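You operate a simulated robot arm through the tools that you are given. There is no shell and no other tool. Be economical: measure what you need, move in short steps, check, and stop when the job is done.

You are at the controls of a simulated two-armed robot. One attempt, no reset.

## Task
Open the drawer marked test parts.

It is judged by the outcome, as a careful person would: the job done as asked, and still so three seconds after it is handed in. It fails if anything else is knocked over, pushed out of place, dropped, spilled or broken.

## Robot
Two 7-joint arms with two-finger parallel grippers on one trunk, on a base that drives. Base frame: it is fixed to the floor where the robot stands at the start and does not move with it; the origin is under the middle of the robot, x ahead of it, y to its left, z up. Lengths are in mm, angles in degrees, forces in N, time in s.
The left shoulder is at the start at [70, 133, 676], the right one opposite. With the tool pointing down near the work surface each hand reaches from about 100 to 640 mm from the robot's upright axis, wherever it stands, measured 20 degrees to its own side. Places, roughly: drawer marked test parts [700, 100, 400]. Payload 1.57 kg a hand.
The TCP of each hand is the grasp point between the finger pads, 30 mm short of the fingertips. In the tool frame z runs along the fingers and y along their closing line. Largest opening 80 mm; finger width 17, thickness 12; the body of the gripper, 40 by 82 mm, starts 80 mm behind the TCP.
Orientation is that of the tool frame in the base frame, as a unit quaternion [x, y, z, w]. With the fingers straight down and closing along the base's y, the tool's x points along the base's -x, its y along +y and its z along -z.

## Interface
- The arms move only by the tool jog_arm. It takes "left_motion", "right_motion" or both (then of equal length, played together; a hand with none holds still); each is a list of rows, each a list of 7 numbers: the shift along the tool's x, y, z in mm, then the turn, a rotation vector about the tool's x, y, z in degrees, then the finger opening in mm, from 0 to 80. In form: [[x, y, z, wx, wy, wz, hand], ...]. A call has 1 to 8 rows; each row is the pose to reach, as a shift and turn from the pose commanded when the call began, along the tool's axes at that moment. A row lasts 0.2 s, in which the tool goes at most 50 mm and 8.6 degrees; a call with a longer step from one row to the next is refused whole, and so is a gripper value outside its range. Where a pose cannot be reached the arm comes as near as it can. A force on the tool above 40 N (or 10 N above the force at the start of the call, whichever is more), or a blocked arm, ends the call early, and 0.2 s more pass. The fingers move at their own pace (about 153 mm/s each) and stop on an object; they squeeze with about 25 N. The grip force told is the motor's: it shows also when the fingers shut on nothing. Time passes only in rows, and 0.2 s behind the last, so rows that repeat a pose let the fingers close. The reply holds the time, the measured pose of the TCP, the force on the tool along the base axes, the opening and the grip force, in the units named above and with some noise, with the torque about the TCP (base axes, N m) and any sound that the robot's microphone picked up.
- Cameras (640 x 400 px; columns grow to the right, rows downward): "scene" is now at [118.3, -31.9, 880.6]; the picture's right is [-0.41, -0.91, 0.00], its down [-0.71, 0.32, -0.63] and it looks along [0.58, -0.26, -0.77] (base axes); focal length 258 px, centre (320, 200). "left" rides on the left gripper at [72, 7, -122] in its tool frame; the picture's right is [-0.09, 1.00, 0.00], its down [-0.84, -0.08, -0.54] and it looks along [-0.54, -0.05, 0.84] (tool axes); focal length 238 px, centre (320, 200). "right" rides on the right gripper at [72, -7, -122] in its tool frame; the picture's right is [0.09, 1.00, 0.00], its down [-0.84, 0.08, -0.54] and it looks along [-0.54, 0.05, 0.84] (tool axes); focal length 238 px, centre (320, 200).
- get_image(camera): a new picture of that camera. No time passes.
- raise_lower(by): slides the trunk up (or, below 0, down) by that many mm; the arms and the scene camera ride with it, the base frame stays. It gives what a move gives, with no picture.
- drive_base(legs): drives the robot by 1 to 6 legs, each [ahead, left, turn to the left] in mm, mm and degrees, along the robot's own axes; the way and the turn of a leg run together, so that a leg with both is an arc; at most 1500 mm and 180 degrees a leg. The arms and the cameras ride along, it lands a little off, and it stops where it bumps. It gives what a move gives.
- aim_head(pan, tilt): turns the head with the scene camera to pan (to the left, within 86 degrees either way) and tilt (down, from -29 to 69), counted from straight ahead of the robot. It gives what a move gives.
- probe_pixels(camera, pixels): for up to 12 pixels [column, row] of the newest picture of that camera ("zoom" is the newest enlarged one), the place [x, y, z] in the base frame of the surface seen there, good to about 3 mm. No time passes.
- inspect(camera, box): a new picture of the part [left, top, right, bottom] of that camera's present view, enlarged. No time passes.
- job_done(): hands the job in; it is judged then, once.

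Work in short steps. Measure before you move; look again where a grasp or a placing could have gone wrong, and mend it. You have 80 turns and 78 pictures in all, those below and enlarged ones among them. Open the grippers and draw the arms clear of the work before you hand the job in, unless the task says otherwise; then end with one line.

The tools are called after "Request:" as a command line: name --argument value ..., lists and objects as JSON in quotes. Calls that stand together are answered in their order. jog_arm: Moves the arms, as the interface text tells. Its arguments: {"type":"object","properties":{"left_motion":{"type":"array","items":{"type":"array","items":{"type":"number"}}},"right_motion":{"type":"array","items":{"type":"array","items":{"type":"number"}}}},"required":[]} The other tools are called the same way: raise_lower (by) slides the trunk up or down; drive_base (legs) drives the base; aim_head (pan, tilt) turns the head that bears the scene camera; get_image (camera) takes a picture; probe_pixels (camera, pixels) gives the place of the surface under pixels of a picture; inspect (camera, box) takes an enlarged picture of a part of a camera's view; job_done () hands the job in.

At the start:

```text
clock: 0.0
left_position: [385.4, 55.6, 612.8]
left_ee_rot: [0.0, 1.0, 0.001, -0.001]
left_contact_force: [-0.4, -0.2, -0.4]
left_ft_torque: [-0.01, 0.01, -0.04]
left_gripper_width: 80.4
left_grip_force: 0.1
right_position: [364.0, -301.2, 594.7]
right_ee_rot: [0.0, 1.0, 0.0, -0.001]
right_contact_force: [-0.6, 0.3, 0.1]
right_ft_torque: [0.0, 0.0, 0.0]
right_gripper_width: 79.9
right_grip_force: 0.1
trunk travel left (down, up): [-250.0, 690.0]
robot x, y, heading: [-0.0, 1.7, -0.1]
head pan, tilt: [-24.2, 50.6]
```

scene: 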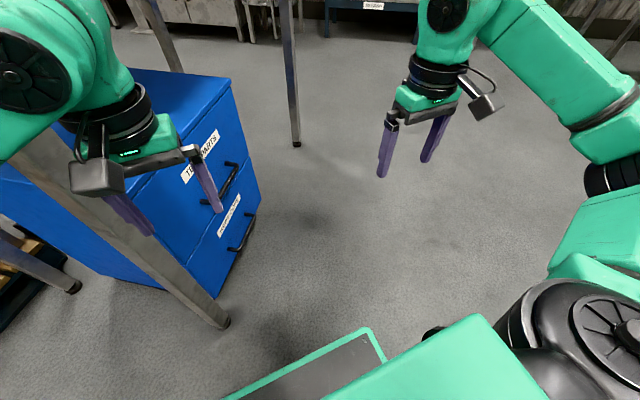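
right: 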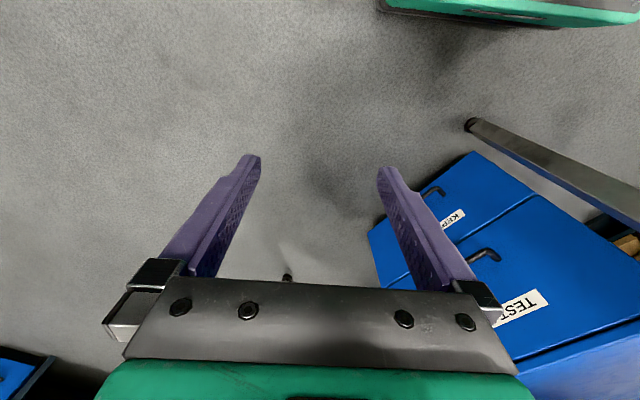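
left: 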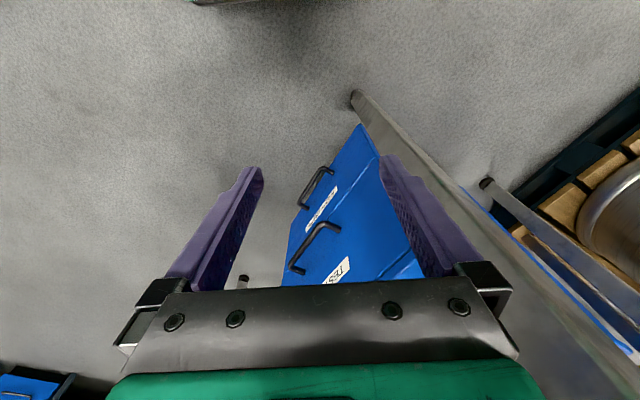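

The scene shows a blue cabinet with the TEST PARTS drawer (handle near (230,180)) and a table leg in front. I turn the head toward it for a better view.

Request:
aim_head --pan 10 --tilt 35

Request:
get_image --camera "scene"

```text
clock: 1.0
left_position: [386.8, 54.7, 613.7]
left_ee_rot: [-0.001, 1.0, 0.0, -0.001]
left_contact_force: [0.5, 0.1, 0.7]
left_ft_torque: [0.0, -0.02, 0.01]
left_gripper_width: 79.8
left_grip_force: 0.1
right_position: [363.7, -302.0, 594.2]
right_ee_rot: [-0.001, 1.0, 0.0, 0.0]
right_contact_force: [0.1, -0.2, 0.6]
right_ft_torque: [-0.01, 0.01, 0.0]
right_gripper_width: 79.9
right_grip_force: 0.0
trunk travel left (down, up): [-250.0, 690.0]
robot x, y, heading: [4.6, 0.6, -0.1]
head pan, tilt: [10.0, 35.0]
```

```text
74 pictures are left
```

scene: 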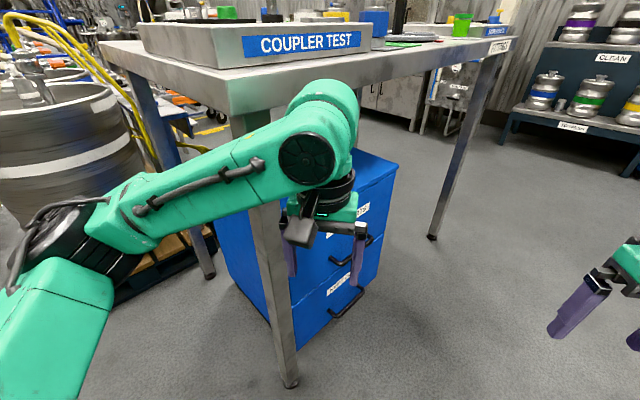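

The cabinet stands under the table behind its front leg, with its drawers facing to the right. I probe the front face, handles, leg and table.

Request:
probe_pixels --camera "scene" --pixels '[[337, 262], [370, 240], [333, 315], [360, 291], [395, 170], [300, 345], [378, 270], [290, 380], [262, 230], [230, 110], [505, 45], [432, 235]]'

Request:
inspect --camera "scene" --box '[220, 140, 420, 390]'

Request:
inspect --camera "left" --box '[240, 80, 480, 290]'

Request:
probe_pixels --camera "left" --pixels '[[296, 270], [318, 228], [334, 226], [304, 206], [328, 170], [358, 130], [350, 230], [352, 95], [370, 265], [290, 240], [300, 250], [420, 280]]'

```text
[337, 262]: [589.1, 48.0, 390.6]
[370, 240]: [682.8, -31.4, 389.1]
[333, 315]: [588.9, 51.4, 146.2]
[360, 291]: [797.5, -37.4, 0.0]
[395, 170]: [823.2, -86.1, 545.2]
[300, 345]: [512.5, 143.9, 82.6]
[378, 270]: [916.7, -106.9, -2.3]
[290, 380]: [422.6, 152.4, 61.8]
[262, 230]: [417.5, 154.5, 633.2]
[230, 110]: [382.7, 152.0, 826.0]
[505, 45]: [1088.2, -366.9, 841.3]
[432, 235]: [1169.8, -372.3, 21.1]
```

```text
1.60 times, centred on (320, 265) of scene
```

zoom: 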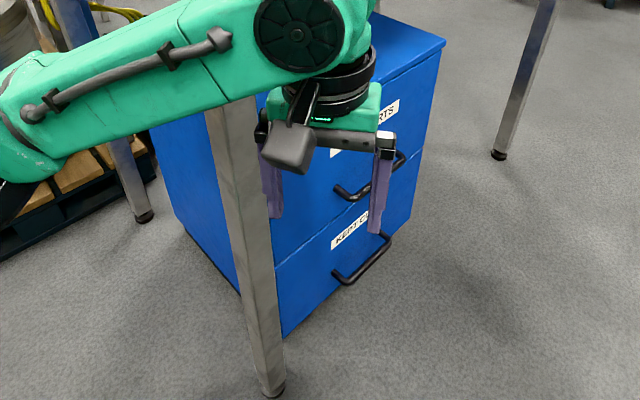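

```text
1.90 times, centred on (360, 185) of left
```

zoom: 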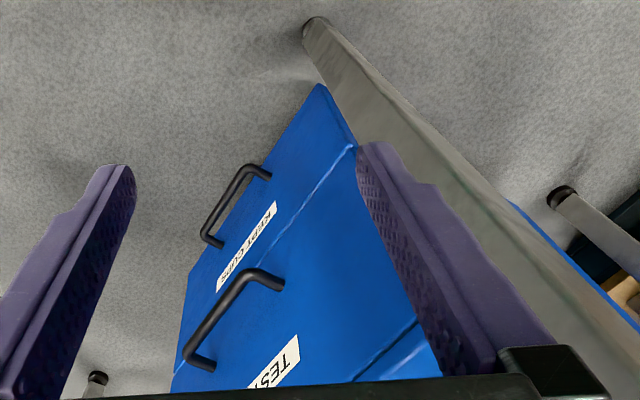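

```text
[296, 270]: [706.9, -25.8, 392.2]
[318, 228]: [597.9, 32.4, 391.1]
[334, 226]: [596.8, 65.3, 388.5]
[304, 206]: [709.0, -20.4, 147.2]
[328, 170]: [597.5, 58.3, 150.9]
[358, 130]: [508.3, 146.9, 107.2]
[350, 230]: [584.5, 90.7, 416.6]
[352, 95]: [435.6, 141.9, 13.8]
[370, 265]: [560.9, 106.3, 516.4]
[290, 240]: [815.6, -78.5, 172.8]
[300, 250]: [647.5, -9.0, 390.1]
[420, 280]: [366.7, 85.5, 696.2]
```

The face runs along (0.806,-0.592) with outward normal (-0.592,-0.806). The TEST PARTS handle is centred near (643, 5, 388). I plan to drive right and turn to face it, so I check the free floor there first.

Request:
aim_head --pan -75 --tilt 40

Request:
get_image --camera "scene"

```text
clock: 2.6
left_position: [385.3, 55.5, 612.7]
left_ee_rot: [-0.001, 1.0, 0.0, -0.002]
left_contact_force: [0.1, 0.0, 0.0]
left_ft_torque: [-0.01, 0.02, 0.01]
left_gripper_width: 79.6
left_grip_force: 0.1
right_position: [364.7, -302.8, 593.8]
right_ee_rot: [0.0, 1.0, 0.001, 0.0]
right_contact_force: [0.5, -0.4, 0.6]
right_ft_torque: [0.05, 0.0, -0.02]
right_gripper_width: 80.1
right_grip_force: 0.2
trunk travel left (down, up): [-250.0, 690.0]
robot x, y, heading: [-0.2, -6.1, -0.1]
head pan, tilt: [-75.0, 40.0]
```

```text
71 pictures are left
```

scene: 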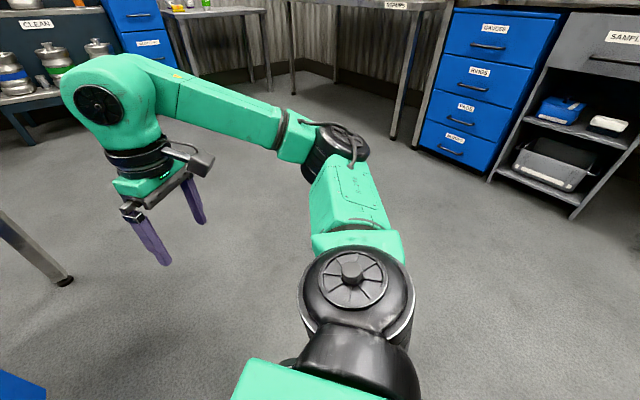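

There is floor to the right, but I see a leg at (60,275) and something blue at (15,388); I probe these and the furniture edges.

Request:
probe_pixels --camera "scene" --pixels '[[60, 275], [15, 388], [425, 150], [575, 215], [490, 180], [30, 140], [295, 90], [395, 135], [560, 350], [450, 350], [200, 300], [20, 230]]'

```text
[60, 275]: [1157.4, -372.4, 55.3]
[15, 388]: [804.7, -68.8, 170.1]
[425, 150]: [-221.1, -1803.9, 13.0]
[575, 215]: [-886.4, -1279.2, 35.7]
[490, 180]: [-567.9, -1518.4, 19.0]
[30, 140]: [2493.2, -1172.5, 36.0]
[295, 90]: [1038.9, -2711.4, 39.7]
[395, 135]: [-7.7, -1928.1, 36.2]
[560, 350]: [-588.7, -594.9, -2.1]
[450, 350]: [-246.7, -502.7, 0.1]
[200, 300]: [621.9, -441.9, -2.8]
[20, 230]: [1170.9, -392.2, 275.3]
```

The floor around the path is free (nearest furniture over 1 m away). I drive right and slightly ahead, then turn to face the drawer.

Request:
drive_base --legs '[[0, -490, 0], [110, 0, 0], [0, 0, 53.8]]'

Request:
aim_head --pan 0 --tilt 40

Request:
get_image --camera "scene"

```text
clock: 8.7
left_position: [283.3, -131.6, 614.1]
left_ee_rot: [-0.462, 0.887, -0.001, 0.0]
left_contact_force: [0.2, -0.6, -0.1]
left_ft_torque: [0.01, -0.05, -0.03]
left_gripper_width: 79.9
left_grip_force: 0.0
right_position: [564.3, -354.8, 594.2]
right_ee_rot: [-0.461, 0.888, 0.001, 0.0]
right_contact_force: [-0.5, 0.2, -0.2]
right_ft_torque: [-0.02, -0.02, 0.01]
right_gripper_width: 80.0
right_grip_force: 0.1
trunk travel left (down, up): [-250.0, 690.0]
robot x, y, heading: [106.4, -477.4, 54.8]
head pan, tilt: [-75.0, 40.0]
```

```text
clock: 10.2
left_position: [284.4, -131.4, 612.9]
left_ee_rot: [-0.462, 0.887, -0.001, -0.001]
left_contact_force: [-0.2, 0.0, -1.1]
left_ft_torque: [-0.03, 0.0, -0.01]
left_gripper_width: 79.9
left_grip_force: 0.1
right_position: [564.2, -353.1, 593.1]
right_ee_rot: [-0.46, 0.888, 0.0, 0.0]
right_contact_force: [0.1, 0.5, 0.1]
right_ft_torque: [0.0, 0.0, 0.0]
right_gripper_width: 80.0
right_grip_force: 0.1
trunk travel left (down, up): [-250.0, 690.0]
robot x, y, heading: [111.9, -474.3, 55.0]
head pan, tilt: [0.0, 40.0]
```

```text
70 pictures are left
```

scene: 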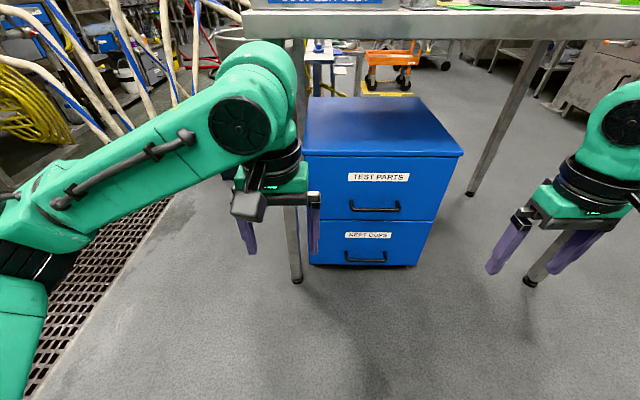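

Now the drawer front faces me; handle bar of TEST PARTS runs (350,207)–(400,208). I zoom and probe it.

Request:
inspect --camera "scene" --box '[300, 140, 470, 270]'

Request:
probe_pixels --camera "scene" --pixels '[[352, 208], [375, 210], [398, 209], [310, 200], [440, 200], [375, 193], [308, 150], [460, 153], [375, 225], [284, 10], [560, 15], [294, 230]]'

```text
3.08 times, centred on (385, 205) of scene
```

zoom: 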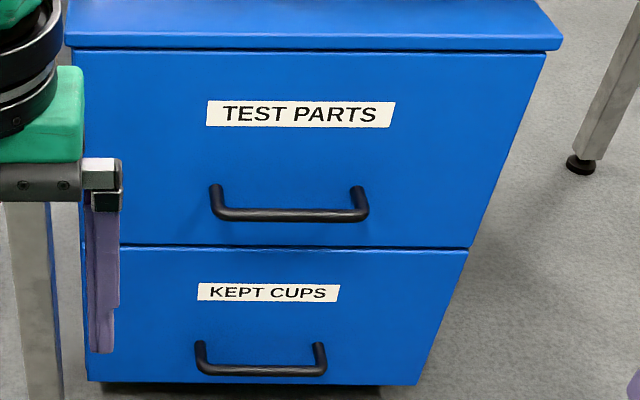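

```text
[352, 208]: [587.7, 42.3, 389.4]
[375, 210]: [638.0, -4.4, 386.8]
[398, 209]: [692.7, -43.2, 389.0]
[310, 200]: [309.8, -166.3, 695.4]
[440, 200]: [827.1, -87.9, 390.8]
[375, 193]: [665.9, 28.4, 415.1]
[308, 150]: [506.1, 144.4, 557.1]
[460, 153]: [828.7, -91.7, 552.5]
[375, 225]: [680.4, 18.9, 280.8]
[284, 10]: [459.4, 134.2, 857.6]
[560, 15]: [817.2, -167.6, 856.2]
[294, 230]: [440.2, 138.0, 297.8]
```

Handle bar centre ≈ (642, 2, 386), face normal as computed. I turn the right hand toward horizontal, with closing line vertical, while clear of everything.

Request:
jog_arm --right_motion '[[0, 0, 0, -4.9, -4.9, 4.9, 80], [0, 0, 0, -9.8, -9.8, 9.8, 80], [0, 0, 0, -14.7, -14.7, 14.7, 80], [0, 0, 0, -19.6, -19.6, 19.6, 80], [0, 0, 0, -24.5, -24.5, 24.5, 80], [0, 0, 0, -29.4, -29.4, 29.4, 80], [0, 0, 0, -34.3, -34.3, 34.3, 80], [0, 0, 0, -39.2, -39.2, 39.2, 80]]'

```text
clock: 11.9
left_position: [283.2, -132.4, 614.0]
left_ee_rot: [-0.462, 0.887, 0.0, -0.001]
left_contact_force: [-0.4, 0.7, -0.2]
left_ft_torque: [0.0, -0.01, 0.0]
left_gripper_width: 80.1
left_grip_force: 0.1
right_position: [563.9, -352.9, 592.3]
right_ee_rot: [-0.095, 0.884, 0.436, 0.138]
right_contact_force: [-0.2, -0.4, -0.6]
right_ft_torque: [0.0, -0.01, 0.0]
right_gripper_width: 80.0
right_grip_force: 0.0
trunk travel left (down, up): [-250.0, 690.0]
robot x, y, heading: [107.1, -476.8, 54.8]
head pan, tilt: [0.0, 40.0]
```

The wrist follows well; I complete the remaining 52°.

Request:
jog_arm --right_motion '[[0, 0, 0, -4.3, -4.3, 4.3, 80], [0, 0, 0, -8.6, -8.6, 8.6, 80], [0, 0, 0, -12.9, -12.9, 12.9, 80], [0, 0, 0, -17.2, -17.2, 17.2, 80], [0, 0, 0, -21.5, -21.5, 21.5, 80], [0, 0, 0, -25.8, -25.8, 25.8, 80], [0, 0, 0, -30.1, -30.1, 30.1, 80]]'

Request:
get_image --camera "scene"

Request:
get_image --camera "right"

```text
clock: 13.6
left_position: [283.2, -130.8, 612.1]
left_ee_rot: [-0.462, 0.887, 0.0, 0.0]
left_contact_force: [-0.1, 0.0, -0.2]
left_ft_torque: [-0.01, -0.01, -0.01]
left_gripper_width: 80.0
left_grip_force: 0.2
right_position: [578.0, -349.5, 585.1]
right_ee_rot: [0.212, 0.676, 0.673, 0.213]
right_contact_force: [0.2, 0.4, 0.9]
right_ft_torque: [-0.02, 0.01, 0.0]
right_gripper_width: 79.9
right_grip_force: 0.2
right hand out of reach, approached as far as the arm can: row 4, 5, 6, 7
trunk travel left (down, up): [-250.0, 690.0]
robot x, y, heading: [108.2, -479.8, 55.0]
head pan, tilt: [0.0, 40.0]
```

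```text
68 pictures are left
```

scene: 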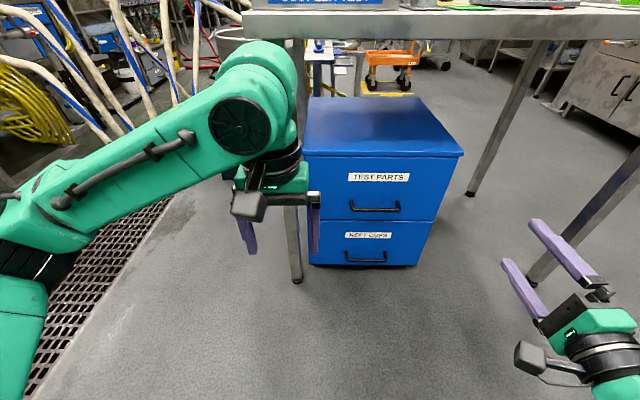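

```text
67 pictures are left
```

right: 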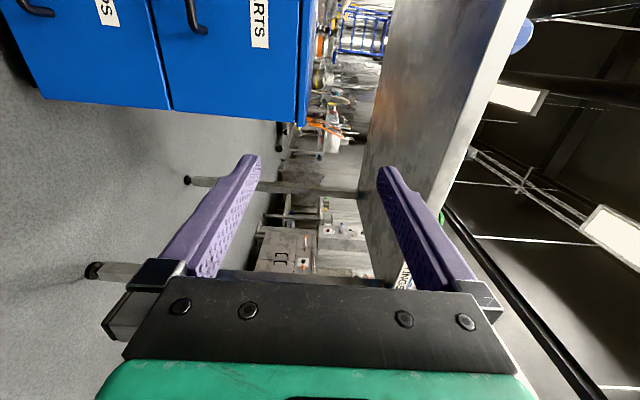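

Orientation is now horizontal (tool z ≈ heading 55°, tool y up). I move to a pre-grasp ~90 mm in front of the bar, correcting heading by −1.3°.

Request:
jog_arm --right_motion '[[19, -25, 29, 0, -0.2, 0, 80], [38, -50, 58, 0, -0.4, 0, 80], [57, -75, 88, 0, -0.6, 0, 80], [76, -100, 117, 0, -0.7, 0, 80], [95, -125, 146, 0, -0.9, 0, 80], [114, -150, 175, 0, -1.1, 0, 80], [133, -175, 205, 0, -1.2, 0, 80], [152, -199, 234, 0, -1.3, 0, 80]]'

Request:
get_image --camera "scene"

Request:
get_image --camera "right"

```text
clock: 15.3
left_position: [283.8, -130.3, 613.6]
left_ee_rot: [-0.462, 0.887, 0.0, 0.0]
left_contact_force: [0.7, 0.1, 0.9]
left_ft_torque: [0.05, -0.01, 0.01]
left_gripper_width: 80.0
left_grip_force: 0.1
right_position: [591.1, -70.5, 384.0]
right_ee_rot: [0.22, 0.672, 0.672, 0.221]
right_contact_force: [0.2, -0.7, -0.1]
right_ft_torque: [0.01, 0.0, 0.04]
right_gripper_width: 79.8
right_grip_force: 0.1
trunk travel left (down, up): [-250.0, 690.0]
robot x, y, heading: [107.2, -475.8, 54.8]
head pan, tilt: [0.0, 40.0]
```

```text
66 pictures are left
```

scene: 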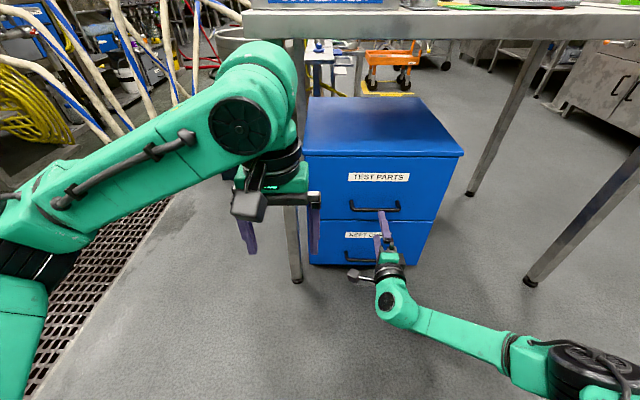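

```text
65 pictures are left
```

right: 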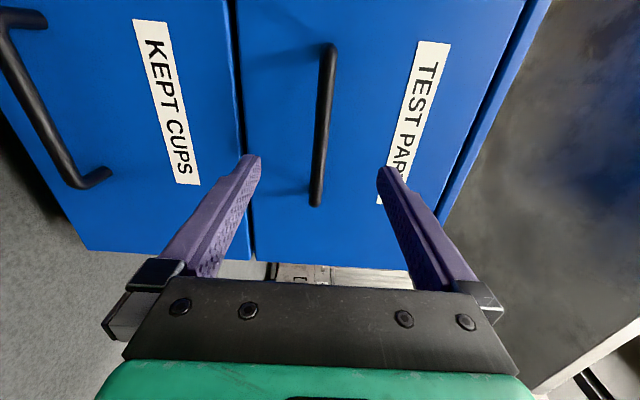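

The bar lies between the fingers at column ~325. I probe it and the face for the final advance.

Request:
probe_pixels --camera "right" --pixels '[[326, 70], [322, 125], [316, 190], [350, 125], [280, 125]]'

```text
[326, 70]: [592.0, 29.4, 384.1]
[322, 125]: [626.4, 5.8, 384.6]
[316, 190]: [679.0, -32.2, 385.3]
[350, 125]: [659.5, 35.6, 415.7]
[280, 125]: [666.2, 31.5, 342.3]
```

Bar front at m≈−375, face at −419, z≈385, matching the hand height. I advance 82 mm and then close.

Request:
jog_arm --right_motion '[[0, 0, 25, 0, 0, 0, 80], [0, 0, 50, 0, 0, 0, 80], [0, 0, 70, 0, 0, 0, 80], [0, 0, 82, 0, 0, 0, 80], [0, 0, 82, 0, 0, 0, 40], [0, 0, 82, 0, 0, 0, 5], [0, 0, 82, 0, 0, 0, 0], [0, 0, 82, 0, 0, 0, 0]]'

Request:
get_image --camera "right"

```text
clock: 17.1
left_position: [284.8, -130.9, 612.7]
left_ee_rot: [-0.462, 0.887, 0.0, -0.001]
left_contact_force: [0.7, 0.1, 0.6]
left_ft_torque: [0.0, -0.03, 0.02]
left_gripper_width: 80.0
left_grip_force: 0.0
right_position: [637.8, -5.0, 383.9]
right_ee_rot: [0.22, 0.672, 0.672, 0.22]
right_contact_force: [-2.3, -0.4, -5.8]
right_ft_torque: [-0.06, 0.01, 0.03]
right_gripper_width: 13.8
right_grip_force: 30.1
trunk travel left (down, up): [-250.0, 690.0]
robot x, y, heading: [108.3, -480.1, 55.0]
head pan, tilt: [0.0, 40.0]
```

```text
64 pictures are left
```

right: 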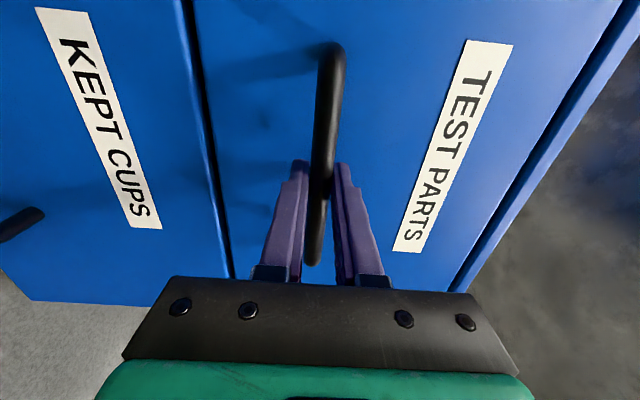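

Gripped: opening 13.8 mm, 30 N. I pull straight out gently.

Request:
jog_arm --right_motion '[[0, 0, -8, 0, 0, 0, 0], [0, 0, -18, 0, 0, 0, 0], [0, 0, -30, 0, 0, 0, 0], [0, 0, -42, 0, 0, 0, 0], [0, 0, -54, 0, 0, 0, 0], [0, 0, -66, 0, 0, 0, 0], [0, 0, -78, 0, 0, 0, 0], [0, 0, -90, 0, 0, 0, 0]]'

Request:
get_image --camera "scene"

```text
clock: 18.9
left_position: [284.4, -131.2, 613.8]
left_ee_rot: [-0.461, 0.887, 0.0, -0.001]
left_contact_force: [-0.8, -0.3, -0.1]
left_ft_torque: [0.01, 0.0, 0.02]
left_gripper_width: 79.9
left_grip_force: 0.1
right_position: [585.1, -78.6, 384.1]
right_ee_rot: [0.221, 0.673, 0.671, 0.221]
right_contact_force: [2.1, -0.4, -5.3]
right_ft_torque: [-0.04, 0.08, 0.24]
right_gripper_width: 13.7
right_grip_force: 30.0
trunk travel left (down, up): [-250.0, 690.0]
robot x, y, heading: [106.0, -477.5, 54.9]
head pan, tilt: [0.0, 40.0]
```

```text
63 pictures are left
```

scene: 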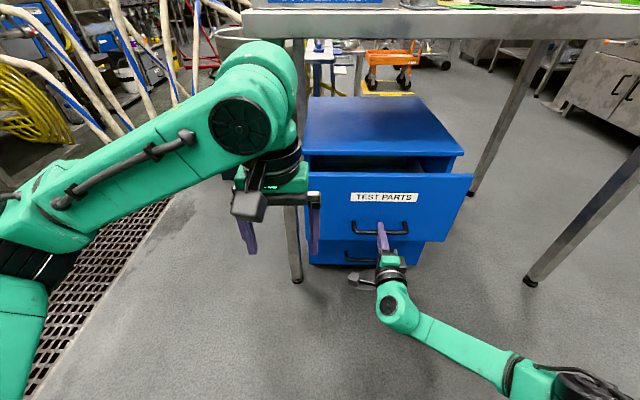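

The drawer is sliding out freely (~90 mm). I continue the pull.

Request:
jog_arm --right_motion '[[0, 0, -12, 0, 0, 0, 0], [0, 0, -25, 0, 0, 0, 0], [0, 0, -39, 0, 0, 0, 0], [0, 0, -53, 0, 0, 0, 0], [0, 0, -67, 0, 0, 0, 0], [0, 0, -81, 0, 0, 0, 0], [0, 0, -95, 0, 0, 0, 0], [0, 0, -108, 0, 0, 0, 0]]'

Request:
get_image --camera "scene"

```text
clock: 20.8
left_position: [284.8, -132.5, 612.4]
left_ee_rot: [-0.461, 0.887, 0.001, -0.002]
left_contact_force: [0.1, 0.0, 0.4]
left_ft_torque: [0.0, -0.05, -0.02]
left_gripper_width: 80.0
left_grip_force: 0.1
right_position: [521.8, -163.8, 384.4]
right_ee_rot: [0.223, 0.671, 0.672, 0.221]
right_contact_force: [17.7, -12.7, -2.8]
right_ft_torque: [-0.01, 0.02, -0.48]
right_gripper_width: 13.7
right_grip_force: 29.7
trunk travel left (down, up): [-250.0, 690.0]
robot x, y, heading: [106.0, -477.3, 55.0]
head pan, tilt: [0.0, 40.0]
```

```text
62 pictures are left
```

scene: 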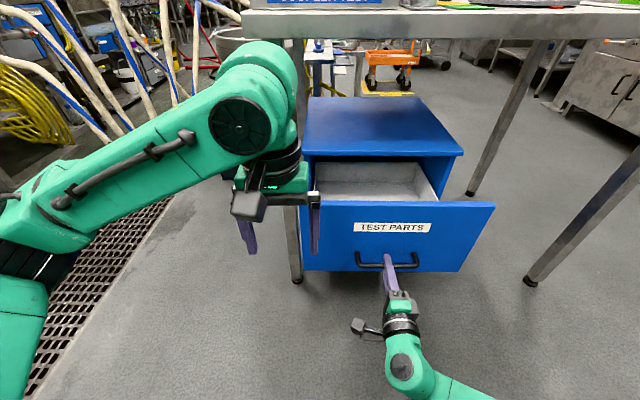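

About 195 mm open; there is a ~22 N side force along the face, so I let the hand drift to its right a little while pulling further.

Request:
jog_arm --right_motion '[[-2, 0, 0, 0, 0, 0, 0], [-3, 0, -8, 0, 0, 0, 0], [-4, 0, -18, 0, 0, 0, 0], [-4, 0, -28, 0, 0, 0, 0], [-5, 0, -38, 0, 0, 0, 0], [-5, 0, -48, 0, 0, 0, 0], [-6, 0, -58, 0, 0, 0, 0]]'

Request:
get_image --camera "scene"

```text
clock: 22.4
left_position: [283.5, -129.9, 612.7]
left_ee_rot: [-0.462, 0.887, -0.002, -0.001]
left_contact_force: [0.0, -0.9, -0.5]
left_ft_torque: [0.02, -0.02, 0.0]
left_gripper_width: 80.0
left_grip_force: 0.2
right_position: [487.7, -213.1, 384.3]
right_ee_rot: [0.218, 0.675, 0.671, 0.217]
right_contact_force: [-22.9, 15.5, -11.3]
right_ft_torque: [-0.11, 0.08, 0.28]
right_gripper_width: 13.8
right_grip_force: 30.6
trunk travel left (down, up): [-250.0, 690.0]
robot x, y, heading: [104.6, -476.3, 55.2]
head pan, tilt: [0.0, 40.0]
```

```text
61 pictures are left
```

scene: 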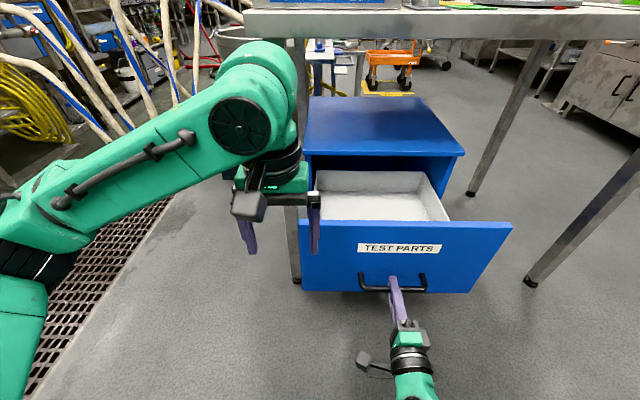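

~254 mm open. The side force flipped, so I ease back 3 mm sideways, and check that the cabinet itself hasn't shifted.

Request:
jog_arm --right_motion '[[1.5, 0, 0, 0, 0, 0, 0], [3, 0, 0, 0, 0, 0, 0], [3, 0, 0, 0, 0, 0, 0]]'

Request:
get_image --camera "scene"

Request:
probe_pixels --camera "scene" --pixels '[[308, 150], [460, 153], [440, 190], [370, 205], [400, 265], [320, 240], [500, 235], [380, 180]]'

```text
clock: 23.1
left_position: [283.0, -130.0, 612.5]
left_ee_rot: [-0.461, 0.887, -0.001, -0.001]
left_contact_force: [0.3, -0.4, -0.3]
left_ft_torque: [0.01, -0.01, -0.02]
left_gripper_width: 79.9
left_grip_force: 0.1
right_position: [488.1, -212.0, 385.0]
right_ee_rot: [0.22, 0.674, 0.67, 0.22]
right_contact_force: [-13.1, 7.6, -10.1]
right_ft_torque: [-0.08, 0.07, 0.68]
right_gripper_width: 13.7
right_grip_force: 30.2
trunk travel left (down, up): [-250.0, 690.0]
robot x, y, heading: [108.3, -478.4, 54.9]
head pan, tilt: [0.0, 40.0]
```

```text
60 pictures are left
```

scene: 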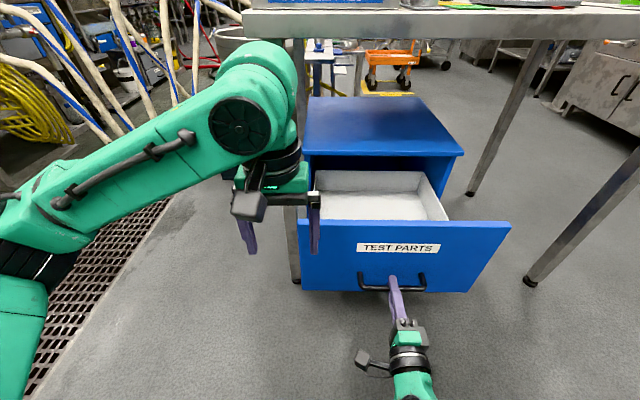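

```text
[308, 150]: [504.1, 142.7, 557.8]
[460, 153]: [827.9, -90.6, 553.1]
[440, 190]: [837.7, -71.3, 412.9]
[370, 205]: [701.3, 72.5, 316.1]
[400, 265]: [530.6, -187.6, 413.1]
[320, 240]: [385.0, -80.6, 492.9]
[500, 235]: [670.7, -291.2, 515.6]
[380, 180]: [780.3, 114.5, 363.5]
```

The cabinet hasn't moved. The drawer's rear is still ~135 mm inside the cabinet, so I pull a little further, slowly, watching for its stop.

Request:
jog_arm --right_motion '[[1, 0, -7, 0, 0, 0, 0], [1, 0, -14, 0, 0, 0, 0], [1, 0, -21, 0, 0, 0, 0], [1, 0, -28, 0, 0, 0, 0], [1, 0, -35, 0, 0, 0, 0], [1, 0, -42, 0, 0, 0, 0]]'

Request:
get_image --camera "scene"

```text
clock: 24.6
left_position: [285.0, -132.6, 612.8]
left_ee_rot: [-0.461, 0.888, 0.001, -0.002]
left_contact_force: [0.9, 0.6, 0.5]
left_ft_torque: [-0.02, -0.01, 0.0]
left_gripper_width: 80.0
left_grip_force: 0.0
right_position: [463.7, -245.0, 384.1]
right_ee_rot: [0.222, 0.672, 0.671, 0.222]
right_contact_force: [8.4, -6.1, -8.4]
right_ft_torque: [-0.1, 0.0, -0.79]
right_gripper_width: 13.8
right_grip_force: 29.8
trunk travel left (down, up): [-250.0, 690.0]
robot x, y, heading: [106.9, -476.7, 54.9]
head pan, tilt: [0.0, 40.0]
```

```text
59 pictures are left
```

scene: 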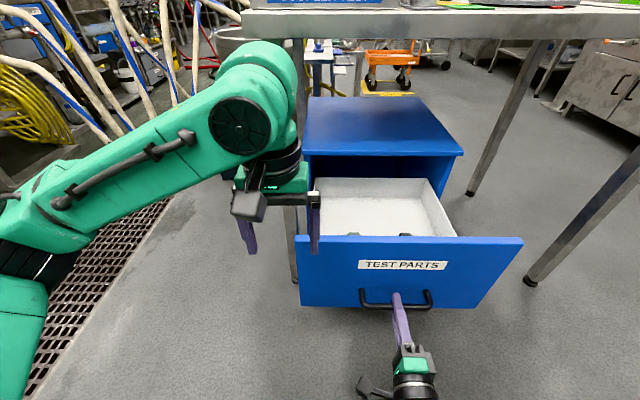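

About 295 mm open (roughly 75% of its depth), with nothing disturbed. I release the handle.

Request:
jog_arm --right_motion '[[0, 0, 0, 0, 0, 0, 20], [0, 0, 0, 0, 0, 0, 50], [0, 0, 0, 0, 0, 0, 80], [0, 0, 0, 0, 0, 0, 80]]'

Request:
get_image --camera "right"

```text
clock: 25.6
left_position: [285.1, -131.6, 612.8]
left_ee_rot: [-0.461, 0.887, 0.0, -0.001]
left_contact_force: [-0.5, 0.0, -0.3]
left_ft_torque: [0.0, 0.03, -0.03]
left_gripper_width: 79.9
left_grip_force: 0.0
right_position: [461.8, -244.9, 383.8]
right_ee_rot: [0.221, 0.673, 0.671, 0.221]
right_contact_force: [-0.4, -0.7, -0.9]
right_ft_torque: [-0.01, 0.01, 0.03]
right_gripper_width: 80.2
right_grip_force: 0.0
trunk travel left (down, up): [-250.0, 690.0]
robot x, y, heading: [106.9, -480.2, 54.8]
head pan, tilt: [0.0, 40.0]
```

```text
58 pictures are left
```

right: 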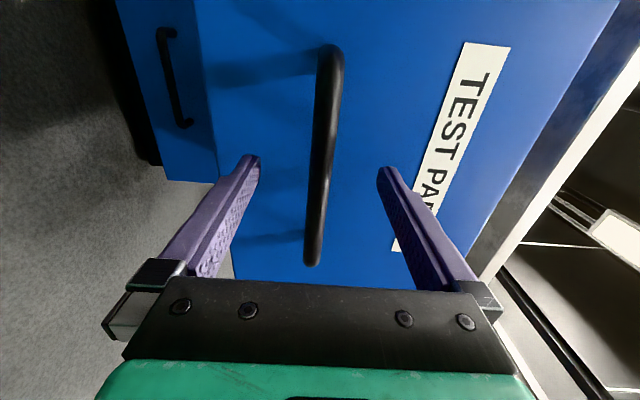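

The fingers are clear of the bar above and below. I back the base straight off 220 mm over free floor.

Request:
drive_base --legs '[[-220, 0, 0]]'

Request:
get_image --camera "scene"

Request:
probe_pixels --camera "scene" --pixels '[[320, 180], [380, 250], [400, 235], [440, 180]]'

```text
clock: 27.2
left_position: [160.9, -305.4, 613.3]
left_ee_rot: [-0.463, 0.886, 0.0, 0.0]
left_contact_force: [0.8, -0.2, 0.6]
left_ft_torque: [-0.03, 0.01, -0.04]
left_gripper_width: 80.0
left_grip_force: 0.0
right_position: [339.5, -417.8, 385.7]
right_ee_rot: [0.22, 0.673, 0.672, 0.219]
right_contact_force: [0.7, 0.4, -0.6]
right_ft_torque: [0.0, -0.02, 0.0]
right_gripper_width: 80.1
right_grip_force: 0.1
trunk travel left (down, up): [-250.0, 690.0]
robot x, y, heading: [-12.2, -649.5, 55.1]
head pan, tilt: [0.0, 40.0]
```

```text
57 pictures are left
```

scene: 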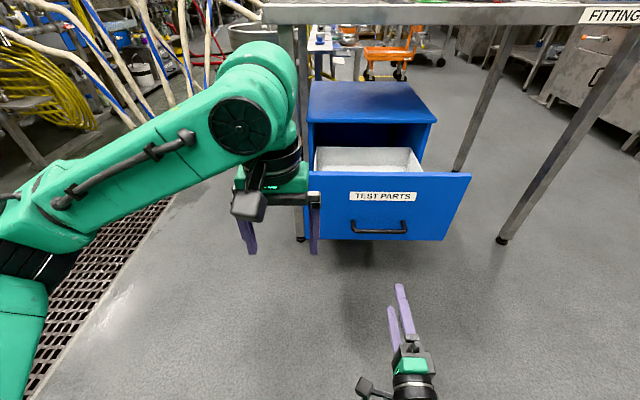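

```text
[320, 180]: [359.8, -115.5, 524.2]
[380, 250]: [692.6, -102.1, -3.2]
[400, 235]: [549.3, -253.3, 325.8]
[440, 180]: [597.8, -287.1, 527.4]
```

The drawer's front stays ~295 mm out, the cabinet is in place and both hands are clear and open. I hand the job in.

Request:
job_done

```text
The job is handed in.
```

The test parts drawer is open by about 295 mm, roughly three quarters of its depth. I let go of the handle and backed the robot away, and I saw nothing else disturbed.
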